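You operate a simulated robot arm through the tools that you are given. There is no shell and no other tool. Be economical: measure what you need, move in short steps, check, and stop when the job is done.

You are at the controls of a simulated two-armed robot. One attempt, no reset.

TASK
Pick up the pack with a brown knob with one hand, pass it to the other hand and put it on the top shelf of the corner unit. Set down upright: pack with a brown knob.

Only the result counts: the job must be done as asked and must still hold three seconds after the hand-in. Knocking over, shifting, dropping, spilling or breaking anything else fails it.

THE ROBOT
Two 7-joint arms with two-finger parallel grippers on one trunk, on a base that drives. Base frame: it is fixed to the floor where the robot stands at the start and does not move with it; the origin is under the middle of the robot, x ahead of it, y to its left, z up; the surface under the hand at the start is at about z = 880. Readings come in mm, degrees, newtons and seconds.
The left shoulder is at the start at [20, 170, 1203], the right one opposite. With the tool pointing down near the work surface each hand reaches from about 200 to 680 mm from the robot's upright axis, wherever it stands, measured 20 degrees to its own side. Places, roughly: top shelf of the corner unit [700, -2400, 1600]. Payload 3.8 kg a hand.
The TCP of each hand is the grasp point between the finger pads, 30 mm short of the fingertips. In the tool frame z runs along the fingers and y along their closing line. Largest opening 110 mm; finger width 20, thickness 10; the body of the gripper, 48 by 112 mm, starts 55 mm behind the TCP.
Orientation is told as [roll, pitch, yaw] about the base's x, y, z axes, in that order, counted from this pose: with the fingers straight down and closing along the base's y, the tool's x points along the base's -x, its y along +y and its z along -z.

THE INTERFACE
- The arms move only by the tool play_rows. It takes "left_series", "right_series" or both (then of equal length, played together; a hand with none holds still); each is a list of rows, each a list of 7 numbers: the shift along the tool's x, y, z in units of 50 mm (1.0 is 50 mm), then the turn, a rotation vector about the tool's x, y, z in units of 8 degrees (1.0 is 8 degrees), then the opening in per cent of the stroke, from 0 (shut) to 100 (fully open). In form: [[x, y, z, wx, wy, wz, grip], ...]. A call has 1 to 12 rows; each row shifts and turns the commanded pose from where the row before left it, along the tool's axes as they then stand. A call with a number of a shift or a turn outside -1 to 1 is refused whole. Rows are played at 5 a second. More than 50 mm and 8.6 degrees between two rows, or a gripper value outside its range, and nothing of the call is played. A pose out of reach is approached as far as the arm can. The call stops where the force on the tool passes 40 N (or 10 N more than at its start, if that is more) or the arm is blocked; 0.2 s more then pass. Each finger travels about 72 mm/s and halts on what it meets, pressing with about 21 N; the grip force reading is that of the motor and also rises with nothing between the fingers. The clock runs only during rows and for 0.2 s after the last one: add rows that do not move to give the fingers time. The reply holds the time, the measured pose of the TCP, the force on the tool along the base axes, the opening and the grip force, in the units named above and with some noise, with the torque about the TCP (base axes, N m) and any sound that the robot's microphone picked up.
- Cameras (640 x 400 px; columns grow to the right, rows downward): "scene" is now at [106.9, -22.4, 1358.4]; the picture's right is [-0.25, -0.97, 0.00], its down [-0.51, 0.13, -0.85] and it looks along [0.83, -0.22, -0.52] (base axes); focal length 260 px, centre (320, 200). "left" rides on the left gripper at [72, -17, -103] in its tool frame; the picture's right is [0.23, 0.97, 0.00], its down [-0.76, 0.18, -0.62] and it looks along [-0.61, 0.14, 0.78] (tool axes); focal length 222 px, centre (320, 200). "right" rides on the right gripper at [72, 17, -103] in its tool frame; the picture's right is [-0.23, 0.97, 0.00], its down [-0.76, -0.18, -0.62] and it looks along [-0.61, -0.14, 0.78] (tool axes); focal length 222 px, centre (320, 200). There is no depth. A picture from a camera that has moved, and an enlarged one, comes with that camera's place and axes in the base frame and with its lens.
- capture(camera): a new picture of that camera. It takes no simulated time.
- slide_trunk(by): slides the trunk up (or, below 0, down) by that many mm; the arms and the scene camera ride with it, the base frame stays. It gives what a move gives, with no picture.
- roll_base(legs): drives the robot by 1 to 6 legs, each [ahead, turn to the left] in mm and degrees, along the robot's own axes; the way and the turn of a leg run together, so that a leg with both is an arc; at most 1500 mm and 180 degrees a leg. The arms and the cameras ride along, it lands a little off, and it stops where it bumps. It gives what a move gives.
- head_to(pan, tilt): turns the head with the scene camera to pan (to the left, within 80 degrees either way) and tilt (down, from -29 to 69), counted from straight ahead of the robot. It gives what a move gives.
- inspect(camera, box): a new picture of the part [left, top, right, bottom] of that camera's present view, enlarged. It takes no simulated time.
- job_done(): hands the job in; it is judged then, once.

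Work in short steps. Places have to be worked out from the pictures, the camera data and where the tool is seen: move nearer, look again, correct. Check each grasp and each placing, and mend what went wrong. You have 120 turns and 92 pictures in all, those below and enlarged ones among them. Open the grippers and draw the arms clear of the work before you hand the job in, unless the task says otherwise; then end with one line.

The tools are called after "Request:" by a JSON object that holds its "fn" and its "kwargs". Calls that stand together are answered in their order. play_rows: Moves the arms, as the interface text tells. Its arguments: {"type":"object","properties":{"left_series":{"type":"array","items":{"type":"array","items":{"type":"number"}}},"right_series":{"type":"array","items":{"type":"array","items":{"type":"number"}}}},"required":[]} The other tools are called the same way: slide_trunk (by) slides the trunk up or down; roll_base (legs) drives the base; head_to (pan, tilt) turns the head that bears the scene camera; capture (camera) takes a picture; inspect (camera, box) takes an enlarged picture of a part of a camera's view; job_done () hands the job in.

At the start:

```text
clock: 0.0
left_tool_pos: [515.3, 113.6, 1164.3]
left_orientation: [0.0, 0.1, 0.1]
left_wrist_force: [-0.8, 0.3, -0.6]
left_torque: [0.0, 0.0, -0.04]
left_opening: 110.1
left_grasp_force: 0.1
right_tool_pos: [465.9, -352.3, 1191.9]
right_orientation: [0.0, 0.0, 0.0]
right_wrist_force: [0.0, 0.7, -0.3]
right_torque: [0.01, 0.02, -0.01]
right_opening: 110.0
right_grasp_force: 0.0
trunk travel left (down, up): [-300.0, 270.0]
robot x, y, heading: [2.2, 1.1, 0.0]
head pan, tilt: [-14.6, 31.5]
```

scene: 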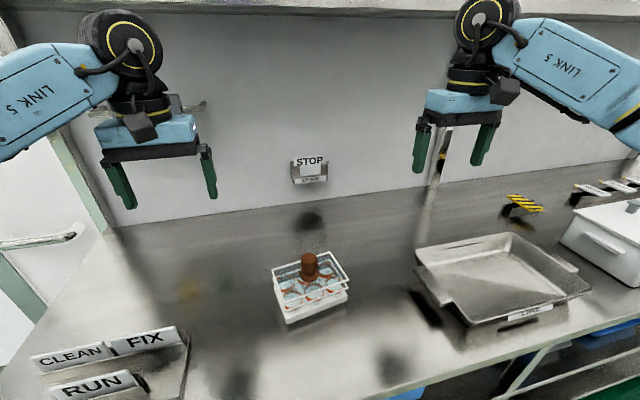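
right: 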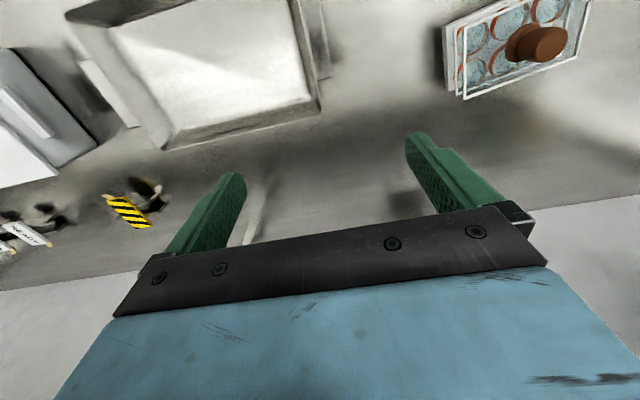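
left: 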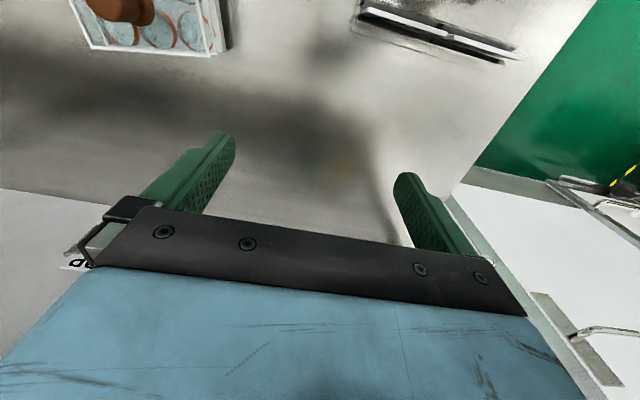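

The pack with the brown knob sits in the middle of the bench. I enlarge it to measure it.

Request:
{"fn": "inspect", "kwargs": {"camera": "scene", "box": [240, 230, 400, 330]}}

Request:
{"fn": "head_to", "kwargs": {"pan": -75, "tilt": 5}}

Request:
{"fn": "capture", "kwargs": {"camera": "scene"}}

```text
4.00 times, centred on (320, 280) of scene
camera zoom: at [106.9, -22.4, 1358.4], right [-0.25, -0.97, 0.0], down [-0.51, 0.13, -0.85], along [0.83, -0.22, -0.52], focal length 1041 px, centre (320, -120)
```

zoom: 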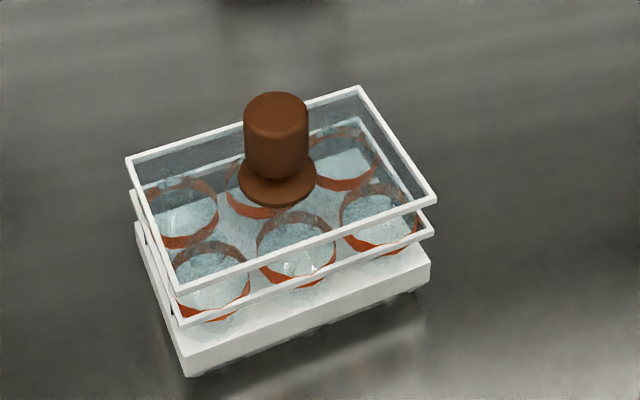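

```text
clock: 1.3
left_tool_pos: [514.9, 115.2, 1164.4]
left_orientation: [0.0, -0.1, 0.0]
left_wrist_force: [-0.1, 0.5, 0.2]
left_torque: [0.04, 0.02, -0.03]
left_opening: 109.8
left_grasp_force: 0.0
right_tool_pos: [466.3, -351.9, 1191.5]
right_orientation: [-0.1, 0.0, 0.1]
right_wrist_force: [-0.3, -0.3, 0.0]
right_torque: [-0.02, -0.03, 0.0]
right_opening: 109.8
right_grasp_force: 0.1
trunk travel left (down, up): [-300.0, 270.0]
robot x, y, heading: [2.2, -0.9, 0.1]
head pan, tilt: [-75.0, 5.0]
```

```text
87 pictures are left
camera scene: at [43.8, -88.4, 1401.2], right [-0.97, -0.26, 0.0], down [-0.02, 0.08, -1.0], along [0.26, -0.96, -0.09], focal length 260 px, centre (320, 200)
```

scene: 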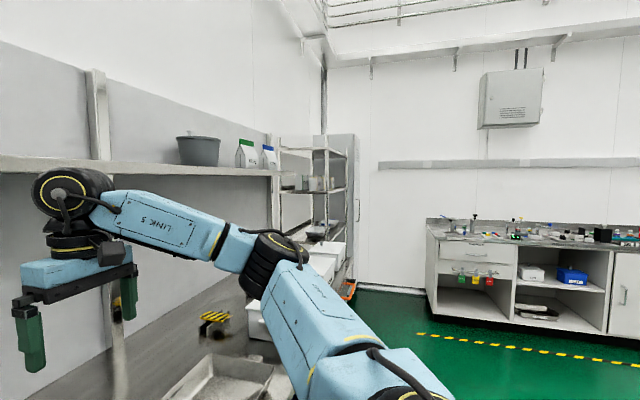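

The corner unit stands at the far end of the bench. I zoom in on it.

Request:
{"fn": "inspect", "kwargs": {"camera": "scene", "box": [230, 110, 390, 310]}}

Request:
{"fn": "inspect", "kwargs": {"camera": "right", "box": [420, 0, 620, 120]}}

```text
2.00 times, centred on (310, 210) of scene
camera zoom: at [43.8, -88.4, 1401.2], right [-0.97, -0.26, 0.0], down [-0.02, 0.08, -1.0], along [0.26, -0.96, -0.09], focal length 521 px, centre (340, 180)
```

zoom: 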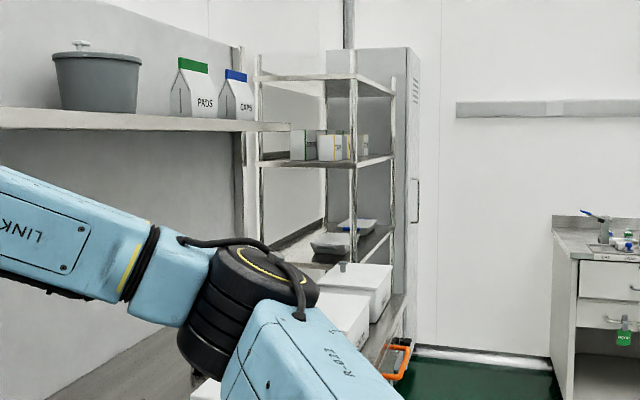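

```text
3.20 times, centred on (520, 60) of right
camera zoom: at [394.1, -334.5, 1294.7], right [0.23, 0.97, 0.0], down [0.76, -0.18, 0.62], along [0.61, -0.14, -0.78], focal length 711 px, centre (-320, 648)
```

zoom: 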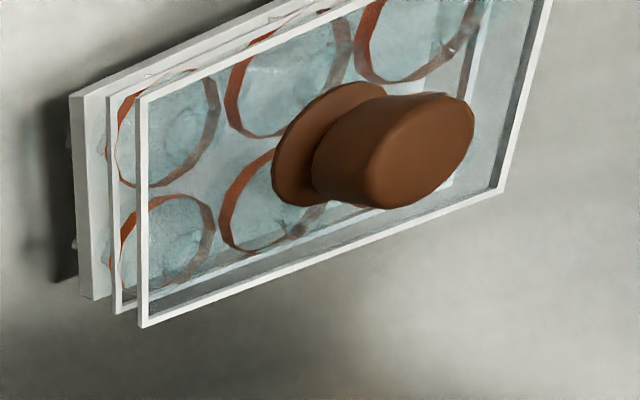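

I put the pack at about (480, -100), long side near y and yawed about +8°. The lid is near z 944 and the round knob reaches about z 996 and is 32 mm wide. The left hand will take the knob closing along x, and the right hand will then take it from the front, so first I bring the left hand above the knob.

Request:
{"fn": "play_rows", "kwargs": {"left_series": [[0.14, -0.86, 0, 0, 0, 0, 100], [0.14, -0.86, 0, 0, 0, 0, 100], [0.14, -0.86, 0, 0, 0, 0, 100], [0.14, -0.86, 0, 0, 0, 0, 100], [0.14, -0.86, 0, 0, 0, 0, 100]]}}

Request:
{"fn": "play_rows", "kwargs": {"left_series": [[0, 0, 0, 0, 0, 0.932, 100], [0, 0, 0, 0, 0, 0.932, 100], [0, 0, 0, 0, 0, 0.932, 100], [0, 0, 0, 0, 0, 0.932, 100], [0, 0, 0, 0, 0, 0.932, 100], [0, 0, 0, 0, 0, 0.932, 100], [0, 0, 0, 0, 0, 0.932, 100], [0, 0, 0, 0, 0, 0.932, 100], [0, 0, 0, 0, 0, 0.932, 100], [0, 0, 0, 0, 0, 0.932, 100], [0, 0, 0, 0, 0, 0.932, 100]]}}

Request:
{"fn": "head_to", "kwargs": {"pan": -12, "tilt": 35}}

Request:
{"fn": "capture", "kwargs": {"camera": "scene"}}

Request:
{"fn": "capture", "kwargs": {"camera": "left"}}

```text
clock: 2.5
left_tool_pos: [479.3, -99.1, 1164.5]
left_orientation: [0.1, -0.1, 0.0]
left_wrist_force: [0.4, -0.2, -1.2]
left_torque: [0.02, 0.03, 0.0]
left_opening: 109.8
left_grasp_force: 0.1
right_tool_pos: [465.9, -354.1, 1190.6]
right_orientation: [0.1, 0.0, 0.0]
right_wrist_force: [0.5, -0.6, -0.1]
right_torque: [0.0, 0.01, -0.01]
right_opening: 109.9
right_grasp_force: 0.0
trunk travel left (down, up): [-300.0, 270.0]
robot x, y, heading: [1.0, -2.3, 0.1]
head pan, tilt: [-75.0, 5.0]
```

```text
clock: 4.9
left_tool_pos: [480.3, -77.3, 1161.0]
left_orientation: [0.1, 0.3, -55.2]
left_wrist_force: [0.2, 0.0, 0.0]
left_torque: [0.02, -0.01, 0.04]
left_opening: 109.9
left_grasp_force: 0.1
left hand out of reach, approached as far as the arm can: row 8, 9, 10, 11
right_tool_pos: [467.0, -353.3, 1191.9]
right_orientation: [-0.1, 0.0, 0.0]
right_wrist_force: [0.4, -0.4, -0.1]
right_torque: [0.0, 0.0, -0.01]
right_opening: 110.1
right_grasp_force: 0.1
trunk travel left (down, up): [-300.0, 270.0]
robot x, y, heading: [2.6, -1.9, -0.1]
head pan, tilt: [-75.0, 5.0]
```

```text
clock: 6.2
left_tool_pos: [480.8, -77.7, 1160.8]
left_orientation: [0.1, 0.4, -55.1]
left_wrist_force: [-0.6, 0.3, -0.2]
left_torque: [0.03, 0.04, 0.02]
left_opening: 110.0
left_grasp_force: 0.1
right_tool_pos: [467.1, -351.9, 1192.1]
right_orientation: [-0.1, 0.0, 0.0]
right_wrist_force: [-0.3, -0.1, 0.7]
right_torque: [0.03, -0.03, -0.01]
right_opening: 110.1
right_grasp_force: 0.0
trunk travel left (down, up): [-300.0, 270.0]
robot x, y, heading: [-4.2, -0.7, 0.2]
head pan, tilt: [-12.0, 35.0]
```

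```text
84 pictures are left
camera scene: at [106.1, -18.1, 1353.0], right [-0.21, -0.98, 0.0], down [-0.56, 0.12, -0.82], along [0.8, -0.17, -0.57], focal length 260 px, centre (320, 200)
```

scene: 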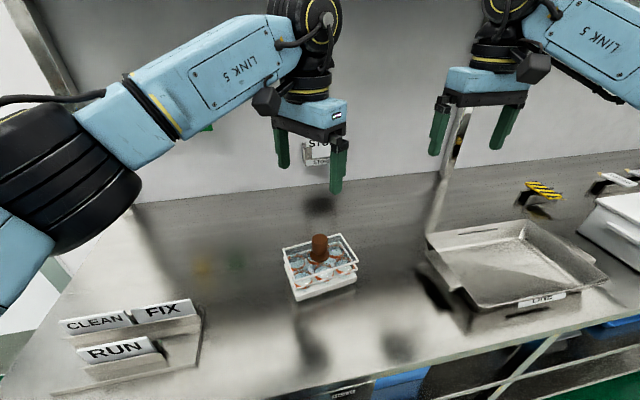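

```text
83 pictures are left
camera left: at [425.5, -28.0, 1265.8], right [0.67, 0.74, 0.0], down [0.58, -0.53, 0.62], along [0.46, -0.41, -0.78], focal length 222 px, centre (320, 200)
```

left: 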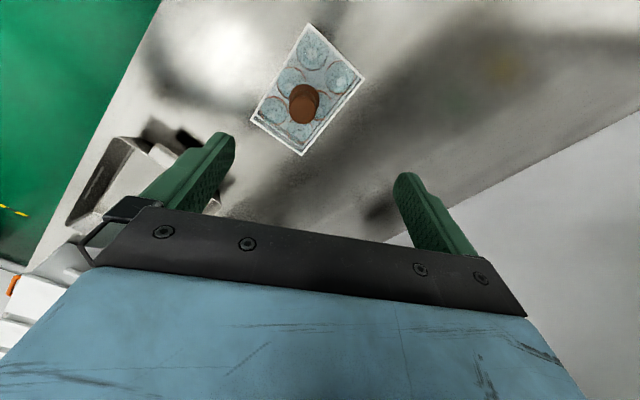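

The left wrist stops near yaw -55°. That still works, because the right hand can come in pointing about 35° to the left of ahead. I bring the left hand back to about -50°, go down a little and look again.

Request:
{"fn": "play_rows", "kwargs": {"left_series": [[-0.07, -0.32, 0, 0, 0, -0.6, 100], [0, 0, 0.6, 0, 0, 0, 100], [0, 0, 0.8, 0, 0, 0, 100]]}}

Request:
{"fn": "capture", "kwargs": {"camera": "left"}}

```text
clock: 7.0
left_tool_pos: [467.0, -89.4, 1092.6]
left_orientation: [0.1, 0.2, -50.3]
left_wrist_force: [0.3, 0.5, 0.1]
left_torque: [-0.01, 0.01, -0.02]
left_opening: 109.9
left_grasp_force: 0.0
right_tool_pos: [466.7, -352.0, 1191.2]
right_orientation: [0.0, 0.0, 0.0]
right_wrist_force: [0.0, -0.4, 0.2]
right_torque: [-0.03, 0.01, 0.01]
right_opening: 110.0
right_grasp_force: 0.0
trunk travel left (down, up): [-300.0, 270.0]
robot x, y, heading: [-5.9, -1.3, -0.2]
head pan, tilt: [-12.0, 35.0]
```

```text
82 pictures are left
camera left: at [408.8, -44.0, 1196.7], right [0.6, 0.8, 0.0], down [0.62, -0.47, 0.62], along [0.5, -0.37, -0.78], focal length 222 px, centre (320, 200)
```

left: 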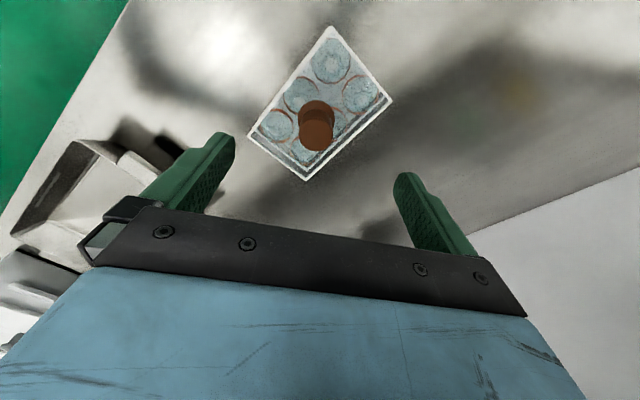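

I zoom in on the knob in this view.

Request:
{"fn": "inspect", "kwargs": {"camera": "left", "box": [240, 20, 400, 190]}}

```text
2.35 times, centred on (320, 105) of left
camera zoom: at [408.8, -44.0, 1196.7], right [0.6, 0.8, 0.0], down [0.62, -0.47, 0.62], along [0.5, -0.37, -0.78], focal length 523 px, centre (320, 424)
```

zoom: 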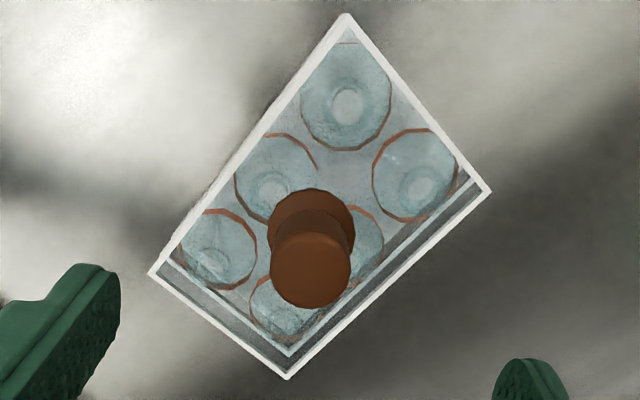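

The top and the flange both put the knob at about (473, -95). I centre on it and go down to TCP z of about 987, stopping above the flange.

Request:
{"fn": "play_rows", "kwargs": {"left_series": [[-0.166, 0.018, 0, 0, 0, 0, 100], [0, 0, 0.8, 0, 0, 0, 100], [0, 0, 0.8, 0, 0, 0, 100], [0, 0, 0.5, 0, 0, 0, 100]]}}

Request:
{"fn": "inspect", "kwargs": {"camera": "scene", "box": [240, 160, 400, 310]}}

Request:
{"fn": "capture", "kwargs": {"camera": "left"}}

```text
clock: 8.0
left_tool_pos: [474.7, -92.8, 987.2]
left_orientation: [0.0, 0.1, -50.3]
left_wrist_force: [0.2, 0.0, 14.9]
left_torque: [-0.59, 0.59, -0.09]
left_opening: 109.9
left_grasp_force: 0.1
right_tool_pos: [464.2, -352.9, 1192.0]
right_orientation: [0.0, -0.2, -0.1]
right_wrist_force: [0.0, 1.1, 0.2]
right_torque: [-0.03, -0.03, -0.01]
right_opening: 109.9
right_grasp_force: 0.0
trunk travel left (down, up): [-300.0, 270.0]
robot x, y, heading: [-0.7, -1.3, -0.2]
head pan, tilt: [-12.0, 35.0]
```

```text
2.67 times, centred on (320, 235) of scene
camera zoom: at [104.7, -17.3, 1353.4], right [-0.21, -0.98, 0.0], down [-0.56, 0.12, -0.82], along [0.8, -0.17, -0.57], focal length 694 px, centre (320, 107)
```

zoom: 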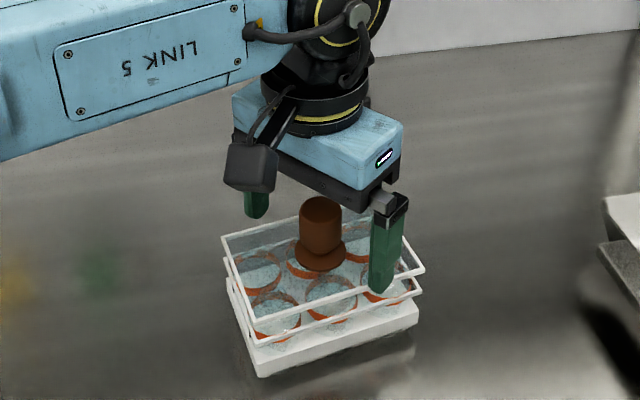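

```text
79 pictures are left
camera left: at [415.2, -46.9, 1091.5], right [0.6, 0.8, 0.0], down [0.62, -0.47, 0.62], along [0.5, -0.38, -0.78], focal length 222 px, centre (320, 200)
```

left: 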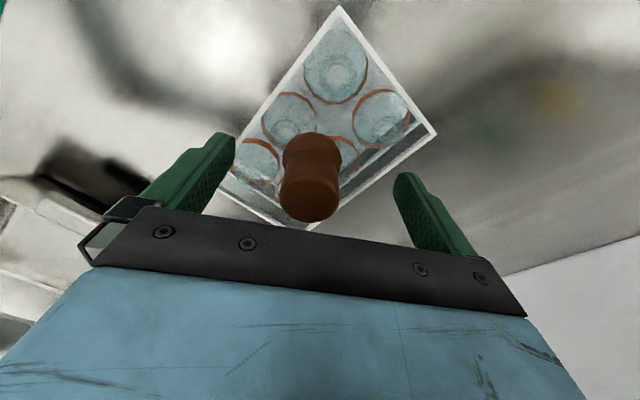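

The near fingertip is just resting on the lid rim, with about 15 N upward. I raise the hand 7 mm and close on the knob.

Request:
{"fn": "play_rows", "kwargs": {"left_series": [[0, 0, -0.14, 0, 0, 0, 100], [0, 0, 0, 0, 0, 0, 60], [0, 0, 0, 0, 0, 0, 35], [0, 0, 0, 0, 0, 0, 10], [0, 0, 0, 0, 0, 0, 0], [0, 0, 0, 0, 0, 0, 0], [0, 0, 0, 0, 0, 0, 0]]}}

Request:
{"fn": "capture", "kwargs": {"camera": "left"}}

```text
clock: 9.6
left_tool_pos: [476.1, -93.4, 992.8]
left_orientation: [0.1, 0.3, -50.3]
left_wrist_force: [-0.8, 0.0, 0.0]
left_torque: [-0.12, 0.09, 0.01]
left_opening: 31.8
left_grasp_force: 21.2
right_tool_pos: [465.6, -353.1, 1191.2]
right_orientation: [-0.1, -0.1, 0.0]
right_wrist_force: [-0.6, -0.3, 0.4]
right_torque: [-0.01, 0.0, 0.0]
right_opening: 110.2
right_grasp_force: 0.0
trunk travel left (down, up): [-300.0, 270.0]
robot x, y, heading: [-2.3, 1.6, -0.1]
head pan, tilt: [-12.0, 35.0]
```

```text
78 pictures are left
camera left: at [416.3, -48.4, 1096.4], right [0.6, 0.8, 0.0], down [0.62, -0.48, 0.62], along [0.49, -0.37, -0.78], focal length 222 px, centre (320, 200)
```

left: 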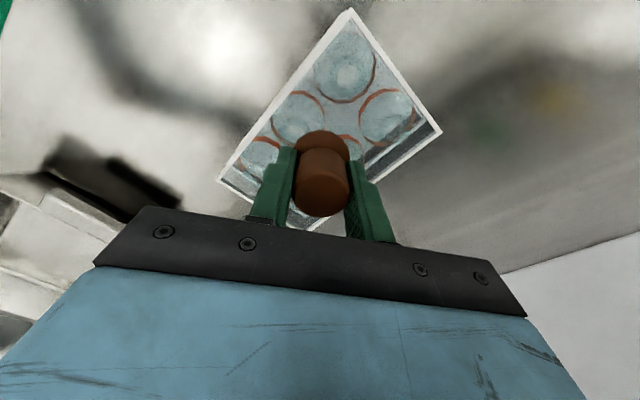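

The fingers hold 31.8 mm of knob. I lift 40 mm and check that the whole pack comes up.

Request:
{"fn": "play_rows", "kwargs": {"left_series": [[0, 0, -0.3, 0, 0, 0, 0], [0, 0, -0.5, 0, 0, 0, 0]]}}

Request:
{"fn": "inspect", "kwargs": {"camera": "scene", "box": [240, 140, 400, 310]}}

```text
clock: 10.2
left_tool_pos: [476.0, -94.9, 1033.0]
left_orientation: [0.1, 0.3, -50.3]
left_wrist_force: [-1.7, -0.1, -2.7]
left_torque: [-0.04, -0.01, -0.02]
left_opening: 31.6
left_grasp_force: 21.0
right_tool_pos: [466.1, -352.4, 1191.2]
right_orientation: [0.1, -0.1, 0.0]
right_wrist_force: [0.8, 1.1, 0.1]
right_torque: [0.0, 0.03, 0.0]
right_opening: 110.2
right_grasp_force: 0.0
trunk travel left (down, up): [-300.0, 270.0]
robot x, y, heading: [3.3, -4.4, 0.2]
head pan, tilt: [-12.0, 35.0]
```

```text
2.35 times, centred on (320, 225) of scene
camera zoom: at [106.1, -18.1, 1353.0], right [-0.21, -0.98, 0.0], down [-0.56, 0.12, -0.82], along [0.8, -0.17, -0.57], focal length 613 px, centre (320, 141)
```

zoom: 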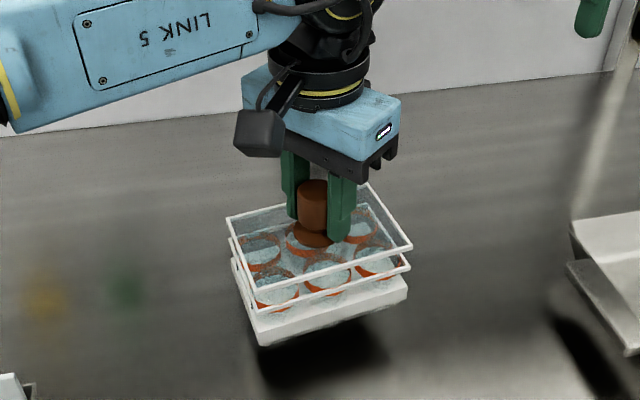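

The whole pack hangs from the knob at about 0.27 kg. I lift it further out to about (560, -20, 1183) while I turn the right hand to heading +40° and pitch it to point forward.

Request:
{"fn": "play_rows", "kwargs": {"left_series": [[0, 0, -0.75, 0, 0, 0, 0], [0, 0, -0.75, 0, 0, 0, 0], [0, 0, -0.75, 0, 0, 0, 0], [0, 0, -0.75, 0, 0, 0, 0], [0, 0.75, 0, 0, 0, 0, 0], [0, 0.75, 0, 0, 0, 0, 0], [0, 0.75, 0, 0, 0, 0, 0]], "right_series": [[0, 0, 0, 0, 0, -1, 100], [0, 0, 0, 0, 0, -1, 100], [0, 0, 0, 0, 0, -1, 100], [0, 0, 0, 0, 0, -1, 100], [0, 0, 0, 0, 0, -1, 100], [0, 0, 0, 0, 0, 0, 100], [0, 0, 0, 0, 0, 0, 100]]}}

Request:
{"fn": "play_rows", "kwargs": {"right_series": [[0, 0, 0, 0, -0.9375, 0, 100], [0, 0, 0, 0, -0.9375, 0, 100], [0, 0, 0, 0, -0.9375, 0, 100], [0, 0, 0, 0, -0.9375, 0, 100], [0, 0, 0, 0, -0.9375, 0, 100], [0, 0, 0, 0, -0.9375, 0, 100], [0, 0, 0, 0, -0.9375, 0, 100], [0, 0, 0, 0, -0.9375, 0, 100], [0, 0, 0, 0, -0.9375, 0, 100], [0, 0, 0, 0, -0.9375, 0, 100]]}}

Request:
{"fn": "capture", "kwargs": {"camera": "scene"}}

```text
clock: 11.8
left_tool_pos: [505.8, -44.3, 1169.2]
left_orientation: [0.1, 0.4, -50.4]
left_wrist_force: [-0.4, -0.1, -2.3]
left_torque: [0.02, 0.01, 0.03]
left_opening: 31.5
left_grasp_force: 21.0
left hand out of reach, approached as far as the arm can: row 5, 6, 7
right_tool_pos: [429.2, -309.0, 1183.6]
right_orientation: [0.1, -0.1, 39.9]
right_wrist_force: [-1.1, -0.1, -0.2]
right_torque: [0.05, -0.02, 0.0]
right_opening: 110.1
right_grasp_force: 0.0
right hand out of reach, approached as far as the arm can: row 4, 5
trunk travel left (down, up): [-300.0, 270.0]
robot x, y, heading: [0.5, -1.8, -0.2]
head pan, tilt: [-12.0, 35.0]
```

```text
clock: 14.0
left_tool_pos: [504.2, -46.1, 1169.1]
left_orientation: [0.3, 0.3, -50.5]
left_wrist_force: [-0.5, -1.2, -2.7]
left_torque: [0.01, -0.04, -0.02]
left_opening: 31.7
left_grasp_force: 21.2
right_tool_pos: [409.1, -273.6, 1183.3]
right_orientation: [3.2, -47.7, 39.4]
right_wrist_force: [-0.9, -0.5, 0.2]
right_torque: [0.0, -0.03, -0.02]
right_opening: 110.2
right_grasp_force: 0.1
right hand out of reach, approached as far as the arm can: row 3, 4, 5, 6, 7, 8, 9, 10
trunk travel left (down, up): [-300.0, 270.0]
robot x, y, heading: [3.1, 0.6, 0.1]
head pan, tilt: [-12.0, 35.0]
```

```text
76 pictures are left
camera scene: at [103.9, -19.7, 1353.1], right [-0.21, -0.98, 0.0], down [-0.56, 0.12, -0.82], along [0.8, -0.17, -0.57], focal length 260 px, centre (320, 200)
```

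scene: 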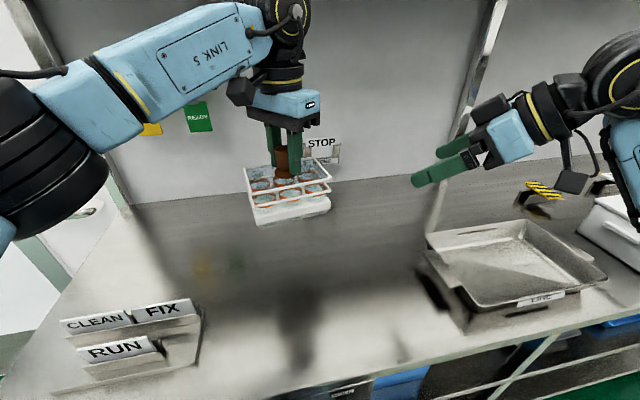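

Both arms hit their reach limits this high. I lower the pack to about z 1060 and bring the right hand in front of it, still at a safe distance.

Request:
{"fn": "play_rows", "kwargs": {"left_series": [[0, 0, 0.55, 0, 0, 0, 0], [0, 0, 0.55, 0, 0, 0, 0], [0, 0, 0.55, 0, 0, 0, 0], [0, 0, 0.55, 0, 0, 0, 0], [0, 0.45, 0, 0, 0, 0, 0], [0, 0.45, 0, 0, 0, 0, 0]], "right_series": [[0.045, 0.55, 0.715, 0, 0, 0, 100], [0.045, 0.55, 0.715, 0, 0, 0, 100], [0.045, 0.55, 0.715, 0, 0, 0, 100], [0.045, 0.55, 0.715, 0, 0, 0, 100], [0, 0, 0, 0, 0, 0, 100], [0, 0, 0, 0, 0, 0, 100]]}}

Request:
{"fn": "capture", "kwargs": {"camera": "scene"}}

```text
clock: 15.4
left_tool_pos: [523.0, -26.4, 1059.2]
left_orientation: [0.1, 0.2, -50.3]
left_wrist_force: [-0.1, -0.4, -2.1]
left_torque: [0.03, 0.0, -0.01]
left_opening: 31.6
left_grasp_force: 20.6
left hand out of reach, approached as far as the arm can: row 6
right_tool_pos: [414.0, -119.6, 1089.6]
right_orientation: [3.2, -49.6, 39.7]
right_wrist_force: [-0.1, 0.7, 0.9]
right_torque: [0.03, 0.0, 0.0]
right_opening: 109.8
right_grasp_force: 0.1
trunk travel left (down, up): [-300.0, 270.0]
robot x, y, heading: [-3.1, -0.3, -0.1]
head pan, tilt: [-12.0, 35.0]
```

```text
75 pictures are left
camera scene: at [106.3, -18.0, 1353.0], right [-0.21, -0.98, 0.0], down [-0.56, 0.12, -0.82], along [0.8, -0.17, -0.57], focal length 260 px, centre (320, 200)
```

scene: 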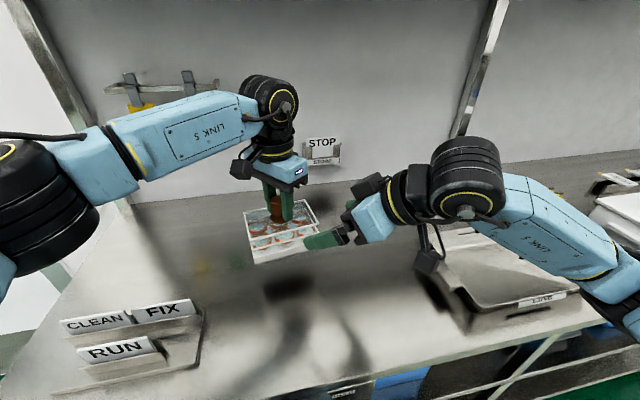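

The right hand now faces the knob squarely, about 143 mm off. I pitch it further toward horizontal.

Request:
{"fn": "play_rows", "kwargs": {"right_series": [[0, 0, 0, 0, -0.8, 0, 100], [0, 0, 0, 0, -0.8, 0, 100], [0, 0, 0, 0, -0.8, 0, 100], [0, 0, 0, 0, -0.8, 0, 100]]}}

Request:
{"fn": "capture", "kwargs": {"camera": "right"}}

```text
clock: 16.4
left_tool_pos: [522.9, -26.3, 1060.2]
left_orientation: [0.1, 0.3, -50.3]
left_wrist_force: [-0.9, -0.3, -2.1]
left_torque: [0.02, 0.0, 0.03]
left_opening: 31.5
left_grasp_force: 20.7
right_tool_pos: [413.7, -117.9, 1087.8]
right_orientation: [7.6, -75.2, 34.6]
right_wrist_force: [0.1, -0.4, -0.5]
right_torque: [-0.02, 0.04, 0.02]
right_opening: 110.0
right_grasp_force: 0.1
trunk travel left (down, up): [-300.0, 270.0]
robot x, y, heading: [2.0, 1.0, 0.0]
head pan, tilt: [-12.0, 35.0]
```

```text
74 pictures are left
camera right: at [313.1, -182.2, 1044.2], right [-0.6, 0.76, 0.25], down [-0.17, -0.43, 0.89], along [0.78, 0.49, 0.38], focal length 222 px, centre (320, 200)
```

right: 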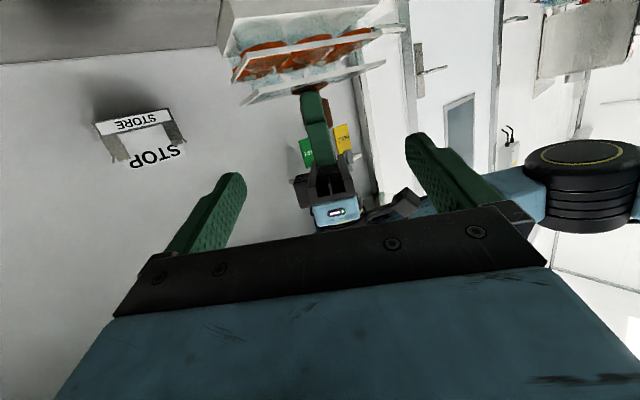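

The right hand points at heading 42° and 15° down. I take out the 2° side tilt, shift -6 mm sideways and advance 100 mm, then look.

Request:
{"fn": "play_rows", "kwargs": {"right_series": [[0, -0.12, 0.4, 0, 0, -0.25, 100], [0, 0, 0.8, 0, 0, 0, 100], [0, 0, 0.8, 0, 0, 0, 100]]}}

Request:
{"fn": "capture", "kwargs": {"camera": "right"}}

Request:
{"fn": "inspect", "kwargs": {"camera": "scene", "box": [220, 120, 440, 290]}}

```text
clock: 17.2
left_tool_pos: [522.9, -25.3, 1059.6]
left_orientation: [-0.1, 0.3, -50.3]
left_wrist_force: [0.1, 0.6, -3.3]
left_torque: [0.0, -0.01, 0.0]
left_opening: 31.5
left_grasp_force: 21.5
right_tool_pos: [487.9, -54.4, 1063.9]
right_orientation: [0.0, -75.2, 42.4]
right_wrist_force: [0.4, 0.4, 0.3]
right_torque: [-0.01, -0.05, 0.0]
right_opening: 110.0
right_grasp_force: 0.1
trunk travel left (down, up): [-300.0, 270.0]
robot x, y, heading: [0.2, -2.3, -0.1]
head pan, tilt: [-12.0, 35.0]
```

```text
73 pictures are left
camera right: at [389.5, -120.7, 1019.8], right [-0.61, 0.76, 0.22], down [-0.18, -0.41, 0.9], along [0.77, 0.51, 0.39], focal length 222 px, centre (320, 200)
```

right: 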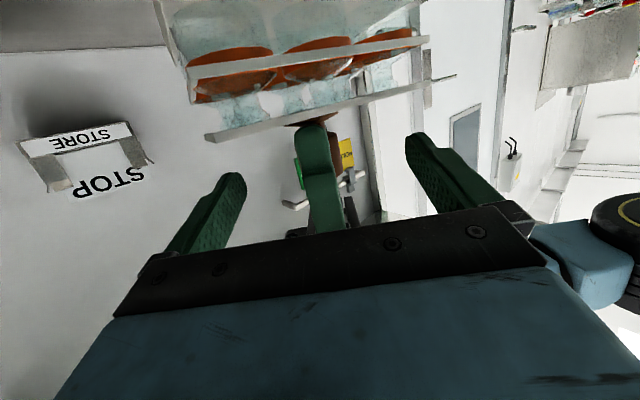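

```text
2.35 times, centred on (330, 205) of scene
camera zoom: at [107.0, -17.4, 1352.9], right [-0.21, -0.98, 0.0], down [-0.56, 0.12, -0.82], along [0.8, -0.17, -0.57], focal length 613 px, centre (296, 188)
```

zoom: 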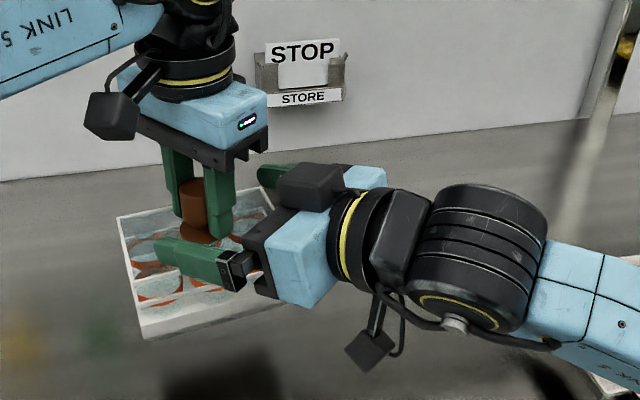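

The alignment looks right, with the near left-hand finger centred between the right fingers. I advance the last 45 mm and close.

Request:
{"fn": "play_rows", "kwargs": {"right_series": [[0.04, 0, 0.45, 0, 0, 0, 100], [0, 0, 0.45, 0, 0, 0, 100], [0, 0, 0, 0, 0, 0, 100]]}}

Request:
{"fn": "inspect", "kwargs": {"camera": "scene", "box": [220, 120, 440, 290]}}

Request:
{"fn": "capture", "kwargs": {"camera": "right"}}

```text
clock: 18.0
left_tool_pos: [523.0, -26.3, 1060.4]
left_orientation: [0.0, 0.3, -50.3]
left_wrist_force: [0.0, 0.4, -2.2]
left_torque: [0.01, -0.01, -0.03]
left_opening: 31.4
left_grasp_force: 20.9
right_tool_pos: [519.4, -25.6, 1048.4]
right_orientation: [0.2, -75.3, 42.2]
right_wrist_force: [0.7, 0.2, 1.0]
right_torque: [0.01, -0.01, -0.01]
right_opening: 110.1
right_grasp_force: 0.1
trunk travel left (down, up): [-300.0, 270.0]
robot x, y, heading: [1.9, 0.0, 0.3]
head pan, tilt: [-12.0, 35.0]
```

```text
2.35 times, centred on (330, 205) of scene
camera zoom: at [106.3, -18.1, 1353.0], right [-0.21, -0.98, 0.0], down [-0.56, 0.12, -0.82], along [0.8, -0.17, -0.57], focal length 613 px, centre (296, 188)
```

zoom: 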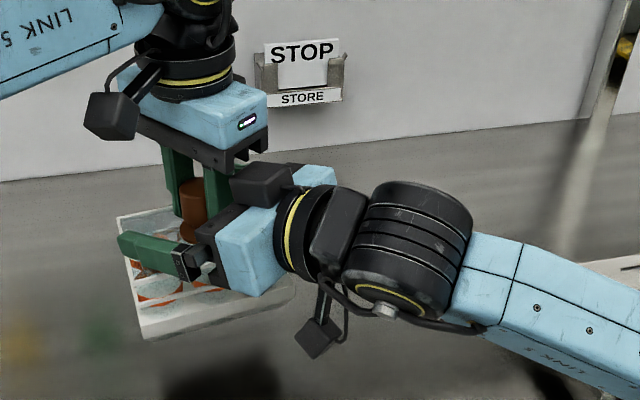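

```text
70 pictures are left
camera right: at [420.8, -92.1, 1004.8], right [-0.61, 0.76, 0.22], down [-0.18, -0.41, 0.89], along [0.77, 0.51, 0.39], focal length 222 px, centre (320, 200)
```

right: 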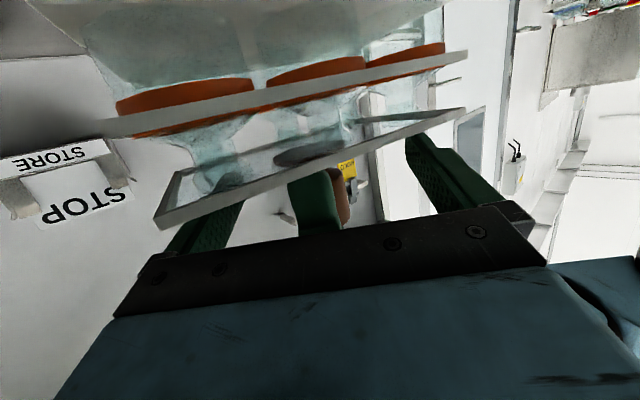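

The knob is well inside the right fingers with no contact. I make a -2 mm lateral trim and close the right hand.

Request:
{"fn": "play_rows", "kwargs": {"right_series": [[0, -0.045, 0.04, 0, 0, 0, 70], [0, 0, 0, 0, 0, 0, 45], [0, 0, 0, 0, 0, 0, 30], [0, 0, 0, 0, 0, 0, 15], [0, 0, 0, 0, 0, 0, 0], [0, 0, 0, 0, 0, 0, 0], [0, 0, 0, 0, 0, 0, 0], [0, 0, 0, 0, 0, 0, 0]]}}

Request:
{"fn": "inspect", "kwargs": {"camera": "scene", "box": [220, 120, 440, 290]}}

```text
clock: 19.8
left_tool_pos: [523.3, -27.6, 1058.7]
left_orientation: [0.2, 0.2, -50.2]
left_wrist_force: [10.3, -7.7, -2.1]
left_torque: [0.02, 0.14, -0.07]
left_opening: 31.5
left_grasp_force: 21.2
right_tool_pos: [521.5, -26.6, 1046.9]
right_orientation: [0.4, -75.2, 42.0]
right_wrist_force: [-10.8, 7.2, -0.3]
right_torque: [-0.12, -0.26, 0.01]
right_opening: 31.3
right_grasp_force: 21.1
trunk travel left (down, up): [-300.0, 270.0]
robot x, y, heading: [-2.1, 0.9, -0.2]
head pan, tilt: [-12.0, 35.0]
```

```text
2.35 times, centred on (330, 205) of scene
camera zoom: at [106.3, -18.0, 1353.0], right [-0.21, -0.98, 0.0], down [-0.56, 0.12, -0.82], along [0.8, -0.17, -0.57], focal length 613 px, centre (296, 188)
```

zoom: 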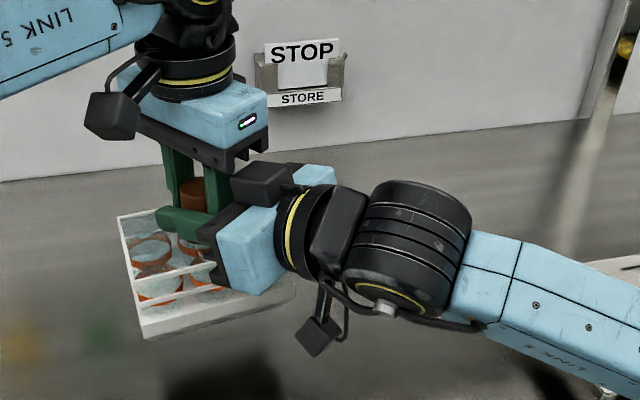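

Both hands grip the knob with a 13 N sideways strain between them. I ease the right hand toward +y by 2 mm to relieve it.

Request:
{"fn": "play_rows", "kwargs": {"right_series": [[0, 0.03, 0, 0, 0, 0, 0], [0, 0, 0, 0, 0, 0, 0]]}}

```text
clock: 20.4
left_tool_pos: [523.3, -27.8, 1059.9]
left_orientation: [0.0, 0.3, -50.3]
left_wrist_force: [9.0, -8.0, -4.4]
left_torque: [0.11, -0.14, -0.02]
left_opening: 31.7
left_grasp_force: 21.3
right_tool_pos: [521.7, -25.6, 1047.3]
right_orientation: [0.3, -75.3, 42.2]
right_wrist_force: [-7.8, 8.3, 1.8]
right_torque: [-0.22, 0.05, 0.04]
right_opening: 31.0
right_grasp_force: 21.1
trunk travel left (down, up): [-300.0, 270.0]
robot x, y, heading: [-2.7, -0.3, -0.2]
head pan, tilt: [-12.0, 35.0]
```

The strain is now small. I open the left hand only to about 58 mm so its near finger stays clear of the right palm.

Request:
{"fn": "play_rows", "kwargs": {"left_series": [[0, 0, 0, 0, 0, 0, 40], [0, 0, 0, 0, 0, 0, 52], [0, 0, 0, 0, 0, 0, 52]]}}

Request:
{"fn": "inspect", "kwargs": {"camera": "scene", "box": [220, 120, 440, 290]}}

```text
clock: 21.2
left_tool_pos: [523.0, -25.7, 1060.6]
left_orientation: [0.2, 0.3, -50.3]
left_wrist_force: [0.6, -0.5, 0.3]
left_torque: [0.02, 0.0, -0.04]
left_opening: 57.3
left_grasp_force: 0.0
right_tool_pos: [521.8, -26.5, 1046.1]
right_orientation: [0.2, -75.3, 42.3]
right_wrist_force: [1.3, 0.4, -0.1]
right_torque: [-0.01, 0.01, -0.04]
right_opening: 31.2
right_grasp_force: 21.1
trunk travel left (down, up): [-300.0, 270.0]
robot x, y, heading: [-2.1, 3.1, 0.1]
head pan, tilt: [-12.0, 35.0]
```

```text
2.35 times, centred on (330, 205) of scene
camera zoom: at [106.3, -18.0, 1353.0], right [-0.21, -0.98, 0.0], down [-0.56, 0.12, -0.82], along [0.8, -0.17, -0.57], focal length 613 px, centre (296, 188)
```

zoom: 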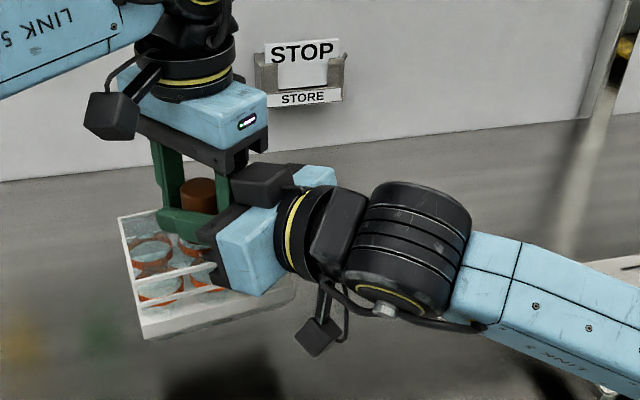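

The left hand is free and its force is near zero. I raise it straight up to clear the knob.

Request:
{"fn": "play_rows", "kwargs": {"left_series": [[0, 0, -0.5, 0, 0, 0, 52], [0, 0, -0.5, 0, 0, 0, 52], [0, 0, -0.6, 0, 0, 0, 52]]}}

Request:
{"fn": "inspect", "kwargs": {"camera": "scene", "box": [220, 80, 440, 290]}}

```text
clock: 22.0
left_tool_pos: [523.2, -23.6, 1093.2]
left_orientation: [0.0, 0.1, -50.0]
left_wrist_force: [1.0, 0.4, -0.1]
left_torque: [0.01, -0.01, 0.03]
left_opening: 57.4
left_grasp_force: 0.1
left hand out of reach, approached as far as the arm can: row 2, 3
right_tool_pos: [521.1, -26.5, 1047.4]
right_orientation: [0.3, -75.2, 42.2]
right_wrist_force: [-0.2, 0.0, -0.3]
right_torque: [0.03, 0.03, -0.02]
right_opening: 31.5
right_grasp_force: 21.2
trunk travel left (down, up): [-300.0, 270.0]
robot x, y, heading: [-0.5, 1.5, -0.2]
head pan, tilt: [-12.0, 35.0]
```

```text
1.90 times, centred on (330, 185) of scene
camera zoom: at [106.2, -18.0, 1353.0], right [-0.21, -0.98, 0.0], down [-0.56, 0.12, -0.82], along [0.8, -0.17, -0.57], focal length 496 px, centre (301, 229)
```

zoom: 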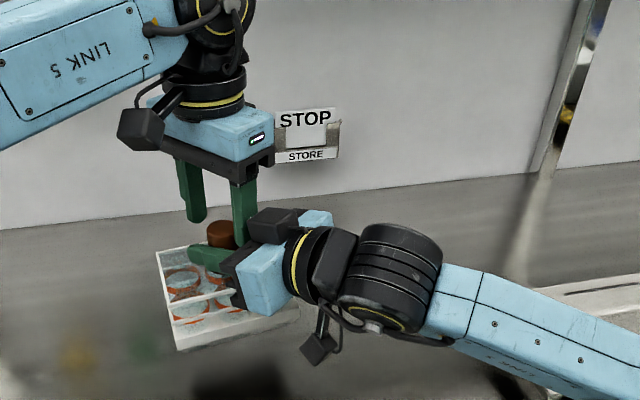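

The left fingertips have barely cleared the knob because of the reach limit. I lower the right hand 30 mm, with the pack still well above the bench, then draw the left hand back toward its own side.

Request:
{"fn": "play_rows", "kwargs": {"right_series": [[0.29, 0, 0.075, 0, 0, 0, 0], [0.29, 0, 0.075, 0, 0, 0, 0], [0, 0, 0, 0, 0, 0, 0], [0, 0, 0, 0, 0, 0, 0], [0, 0, 0, 0, 0, 0, 0], [0, 0, 0, 0, 0, 0, 0], [0, 0, 0, 0, 0, 0, 0]], "left_series": [[0, 0, 0, 0, 0, 0, 52], [0, 0, 0, 0, 0, 0, 52], [0.8, 0, 0, 0, 0, 0, 52], [0.9, 0, 0, 0, 0, 0, 52], [0.9, 0, 0, 0, 0, -0.5, 52], [0.9, 0, -0.2, 0, 0, -1, 52], [0.5, 0, -0.5, 0, 0, -1, 52]]}}

Request:
{"fn": "capture", "kwargs": {"camera": "scene"}}

```text
clock: 23.6
left_tool_pos: [391.1, 121.9, 1129.4]
left_orientation: [0.2, 0.2, -30.3]
left_wrist_force: [0.4, -0.7, 0.2]
left_torque: [0.0, 0.01, 0.0]
left_opening: 57.4
left_grasp_force: 0.1
right_tool_pos: [523.3, -27.3, 1016.8]
right_orientation: [0.1, -75.3, 42.2]
right_wrist_force: [-0.1, 0.1, 0.1]
right_torque: [0.03, 0.01, 0.01]
right_opening: 31.2
right_grasp_force: 21.2
trunk travel left (down, up): [-300.0, 270.0]
robot x, y, heading: [1.2, -1.0, 0.0]
head pan, tilt: [-12.0, 35.0]
```

```text
66 pictures are left
camera scene: at [106.1, -18.0, 1353.0], right [-0.21, -0.98, 0.0], down [-0.56, 0.12, -0.82], along [0.8, -0.17, -0.57], focal length 260 px, centre (320, 200)
```

scene: 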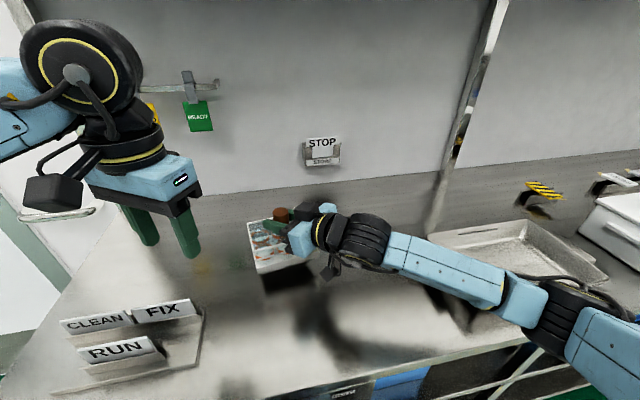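

The left hand is clear. I check that the pack hangs upright in the right hand.

Request:
{"fn": "inspect", "kwargs": {"camera": "scene", "box": [230, 180, 350, 300]}}

Request:
{"fn": "capture", "kwargs": {"camera": "left"}}

```text
3.33 times, centred on (290, 240) of scene
camera zoom: at [106.1, -18.0, 1353.0], right [-0.21, -0.98, 0.0], down [-0.56, 0.12, -0.82], along [0.8, -0.17, -0.57], focal length 868 px, centre (420, 67)
```

zoom: 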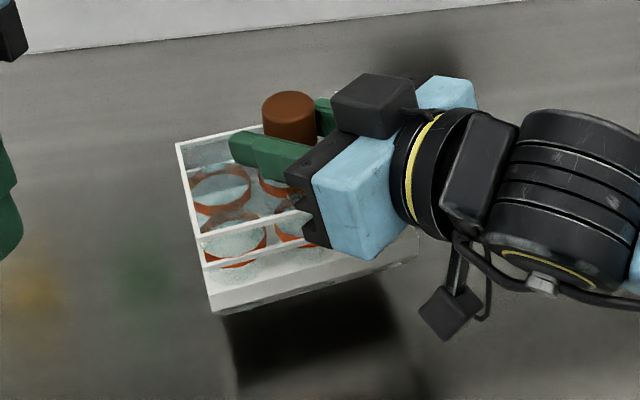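

```text
64 pictures are left
camera left: at [320.0, 144.5, 1233.4], right [0.29, 0.96, 0.0], down [0.75, -0.23, 0.62], along [0.59, -0.18, -0.78], focal length 222 px, centre (320, 200)
```

left: 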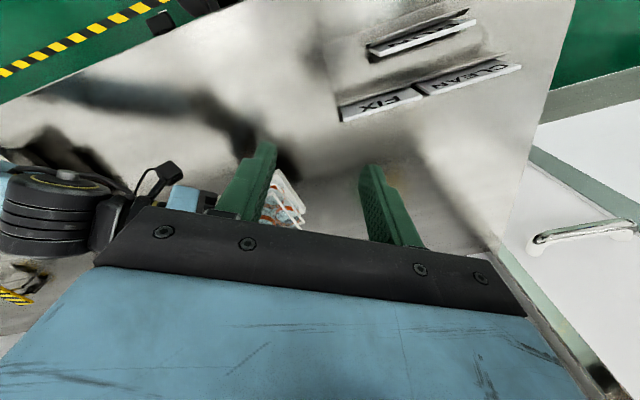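

The pack hangs free and upright, with its bottom about 98 mm below the right TCP. I tuck the left arm, raise the trunk fully and look along the route.

Request:
{"fn": "play_rows", "kwargs": {"left_series": [[0.5, 0.3, 0, 0, 0, -0.9, 52], [0.5, 0.4, 0, 0, 0, -0.9, 52], [0.4, 0.4, 0, 0, 0, -0.9, 52], [0.4, 0.5, 0, 0, 0, -0.9, 52]]}}

Request:
{"fn": "slide_trunk", "kwargs": {"by": 270}}

Request:
{"fn": "head_to", "kwargs": {"pan": -80, "tilt": 25}}

Request:
{"fn": "capture", "kwargs": {"camera": "scene"}}

```text
clock: 24.6
left_tool_pos: [330.0, 228.6, 1130.4]
left_orientation: [0.2, 0.1, -1.2]
left_wrist_force: [0.5, 0.3, -0.4]
left_torque: [-0.02, -0.02, 0.01]
left_opening: 57.0
left_grasp_force: 0.0
right_tool_pos: [521.2, -27.5, 1017.0]
right_orientation: [0.1, -75.3, 42.3]
right_wrist_force: [0.1, 0.1, -1.0]
right_torque: [0.0, 0.01, -0.01]
right_opening: 31.1
right_grasp_force: 20.9
trunk travel left (down, up): [-300.0, 270.0]
robot x, y, heading: [0.1, -4.3, -0.1]
head pan, tilt: [-12.0, 35.0]
```

```text
clock: 27.4
left_tool_pos: [330.7, 227.1, 1400.7]
left_orientation: [0.3, 0.1, -1.5]
left_wrist_force: [0.0, 0.8, 0.2]
left_torque: [-0.03, 0.03, 0.01]
left_opening: 57.3
left_grasp_force: 0.1
right_tool_pos: [522.2, -28.4, 1286.5]
right_orientation: [0.3, -75.2, 42.2]
right_wrist_force: [-0.7, 0.4, -2.6]
right_torque: [0.0, -0.01, 0.01]
right_opening: 31.2
right_grasp_force: 21.3
trunk travel left (down, up): [-570.0, 0.0]
robot x, y, heading: [1.9, -0.1, -0.3]
head pan, tilt: [-12.0, 35.0]
```

```text
clock: 28.8
left_tool_pos: [332.9, 226.7, 1400.1]
left_orientation: [0.3, 0.0, -1.5]
left_wrist_force: [-0.1, 0.4, 0.6]
left_torque: [0.01, -0.02, 0.0]
left_opening: 57.0
left_grasp_force: 0.0
right_tool_pos: [523.1, -27.3, 1286.2]
right_orientation: [0.2, -75.2, 42.1]
right_wrist_force: [-0.6, 1.0, -3.0]
right_torque: [-0.02, -0.02, -0.01]
right_opening: 31.4
right_grasp_force: 21.0
trunk travel left (down, up): [-570.0, 0.0]
robot x, y, heading: [-1.3, 0.5, -0.1]
head pan, tilt: [-80.0, 25.0]
```

```text
63 pictures are left
camera scene: at [36.3, -90.4, 1638.7], right [-0.98, -0.17, 0.0], down [-0.07, 0.42, -0.91], along [0.16, -0.89, -0.42], focal length 260 px, centre (320, 200)
```

scene: 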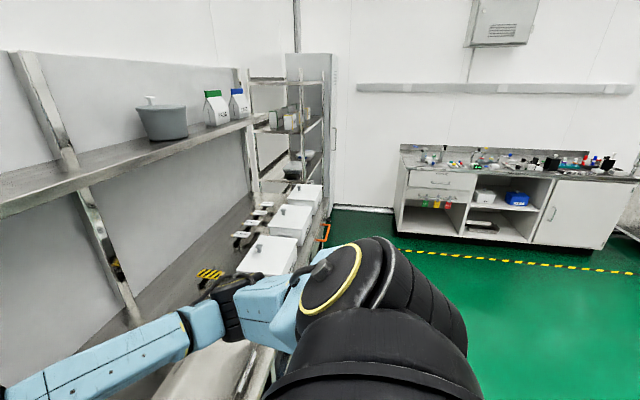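

The floor is clear on the right. I zoom in on the unit from this height.

Request:
{"fn": "inspect", "kwargs": {"camera": "scene", "box": [220, 50, 360, 270]}}

```text
1.82 times, centred on (290, 160) of scene
camera zoom: at [36.3, -90.4, 1638.7], right [-0.98, -0.17, 0.0], down [-0.07, 0.42, -0.91], along [0.16, -0.89, -0.42], focal length 473 px, centre (374, 273)
```

zoom: 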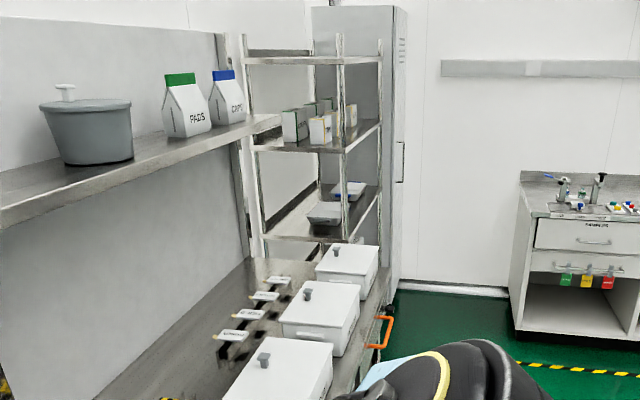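

The unit is empty on top, with posts at its corners and clear floor in front. Before backing away from the bench I turn 40° right so I can see behind me.

Request:
{"fn": "roll_base", "kwargs": {"legs": [[0, -40]]}}

Request:
{"fn": "capture", "kwargs": {"camera": "scene"}}

```text
clock: 31.0
left_tool_pos: [399.6, -35.5, 1400.6]
left_orientation: [0.2, 0.0, -41.0]
left_wrist_force: [-0.5, -0.5, -0.5]
left_torque: [0.02, 0.0, 0.0]
left_opening: 57.1
left_grasp_force: 0.0
right_tool_pos: [386.4, -352.6, 1287.5]
right_orientation: [0.2, -75.3, 2.7]
right_wrist_force: [-0.9, 0.7, -2.8]
right_torque: [-0.01, -0.01, 0.04]
right_opening: 31.1
right_grasp_force: 21.1
trunk travel left (down, up): [-570.0, 0.0]
robot x, y, heading: [0.6, -0.0, -39.3]
head pan, tilt: [-80.0, 25.0]
```

```text
61 pictures are left
camera scene: at [-30.1, -93.5, 1638.7], right [-0.87, 0.49, 0.0], down [0.21, 0.37, -0.91], along [-0.45, -0.79, -0.42], focal length 260 px, centre (320, 200)
```

scene: 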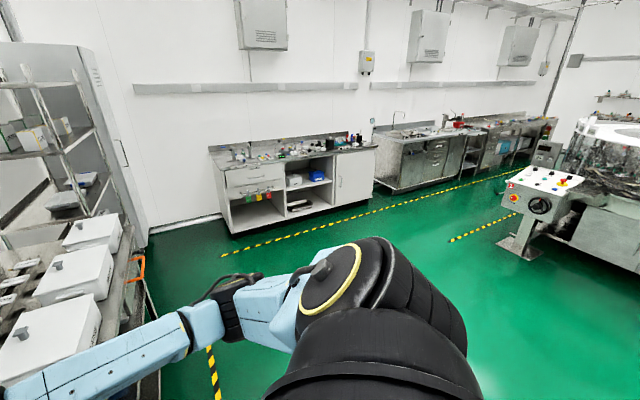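

Everything behind and beside me is open floor. I back off 300 mm, finish the turn to -90° and drive down the aisle.

Request:
{"fn": "roll_base", "kwargs": {"legs": [[-300, 0], [0, -50.7], [1200, 0], [1200, 0]]}}

Request:
{"fn": "head_to", "kwargs": {"pan": 65, "tilt": 10}}

Request:
{"fn": "capture", "kwargs": {"camera": "scene"}}

```text
clock: 46.9
left_tool_pos: [62.6, -2564.6, 1399.8]
left_orientation: [0.3, 0.1, -89.9]
left_wrist_force: [0.3, -0.1, 0.1]
left_torque: [0.06, -0.01, -0.01]
left_opening: 57.2
left_grasp_force: 0.1
right_tool_pos: [-186.0, -2763.7, 1287.8]
right_orientation: [0.2, -75.2, -46.2]
right_wrist_force: [-0.2, 0.3, -2.9]
right_torque: [0.0, 0.02, 0.0]
right_opening: 31.5
right_grasp_force: 20.9
trunk travel left (down, up): [-570.0, 0.0]
robot x, y, heading: [-170.7, -2239.1, -88.1]
head pan, tilt: [-80.0, 25.0]
```

```text
clock: 49.2
left_tool_pos: [63.2, -2564.1, 1399.9]
left_orientation: [0.2, 0.2, -90.0]
left_wrist_force: [0.1, 0.4, -2.1]
left_torque: [0.01, -0.01, 0.01]
left_opening: 57.2
left_grasp_force: 0.0
right_tool_pos: [-186.6, -2764.8, 1287.8]
right_orientation: [0.2, -75.2, -46.3]
right_wrist_force: [0.7, 0.8, -2.8]
right_torque: [-0.01, -0.01, -0.03]
right_opening: 31.3
right_grasp_force: 21.1
trunk travel left (down, up): [-570.0, 0.0]
robot x, y, heading: [-173.2, -2242.5, -88.4]
head pan, tilt: [65.0, 10.0]
```

```text
60 pictures are left
camera scene: at [-88.4, -2298.4, 1663.1], right [-0.4, -0.92, 0.0], down [-0.16, 0.07, -0.98], along [0.9, -0.39, -0.17], focal length 260 px, centre (320, 200)
```

scene: 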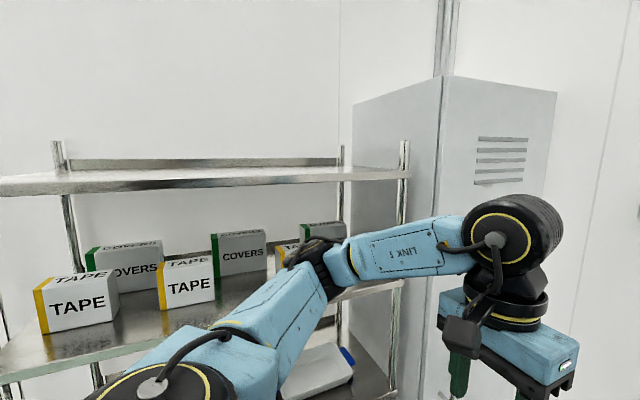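

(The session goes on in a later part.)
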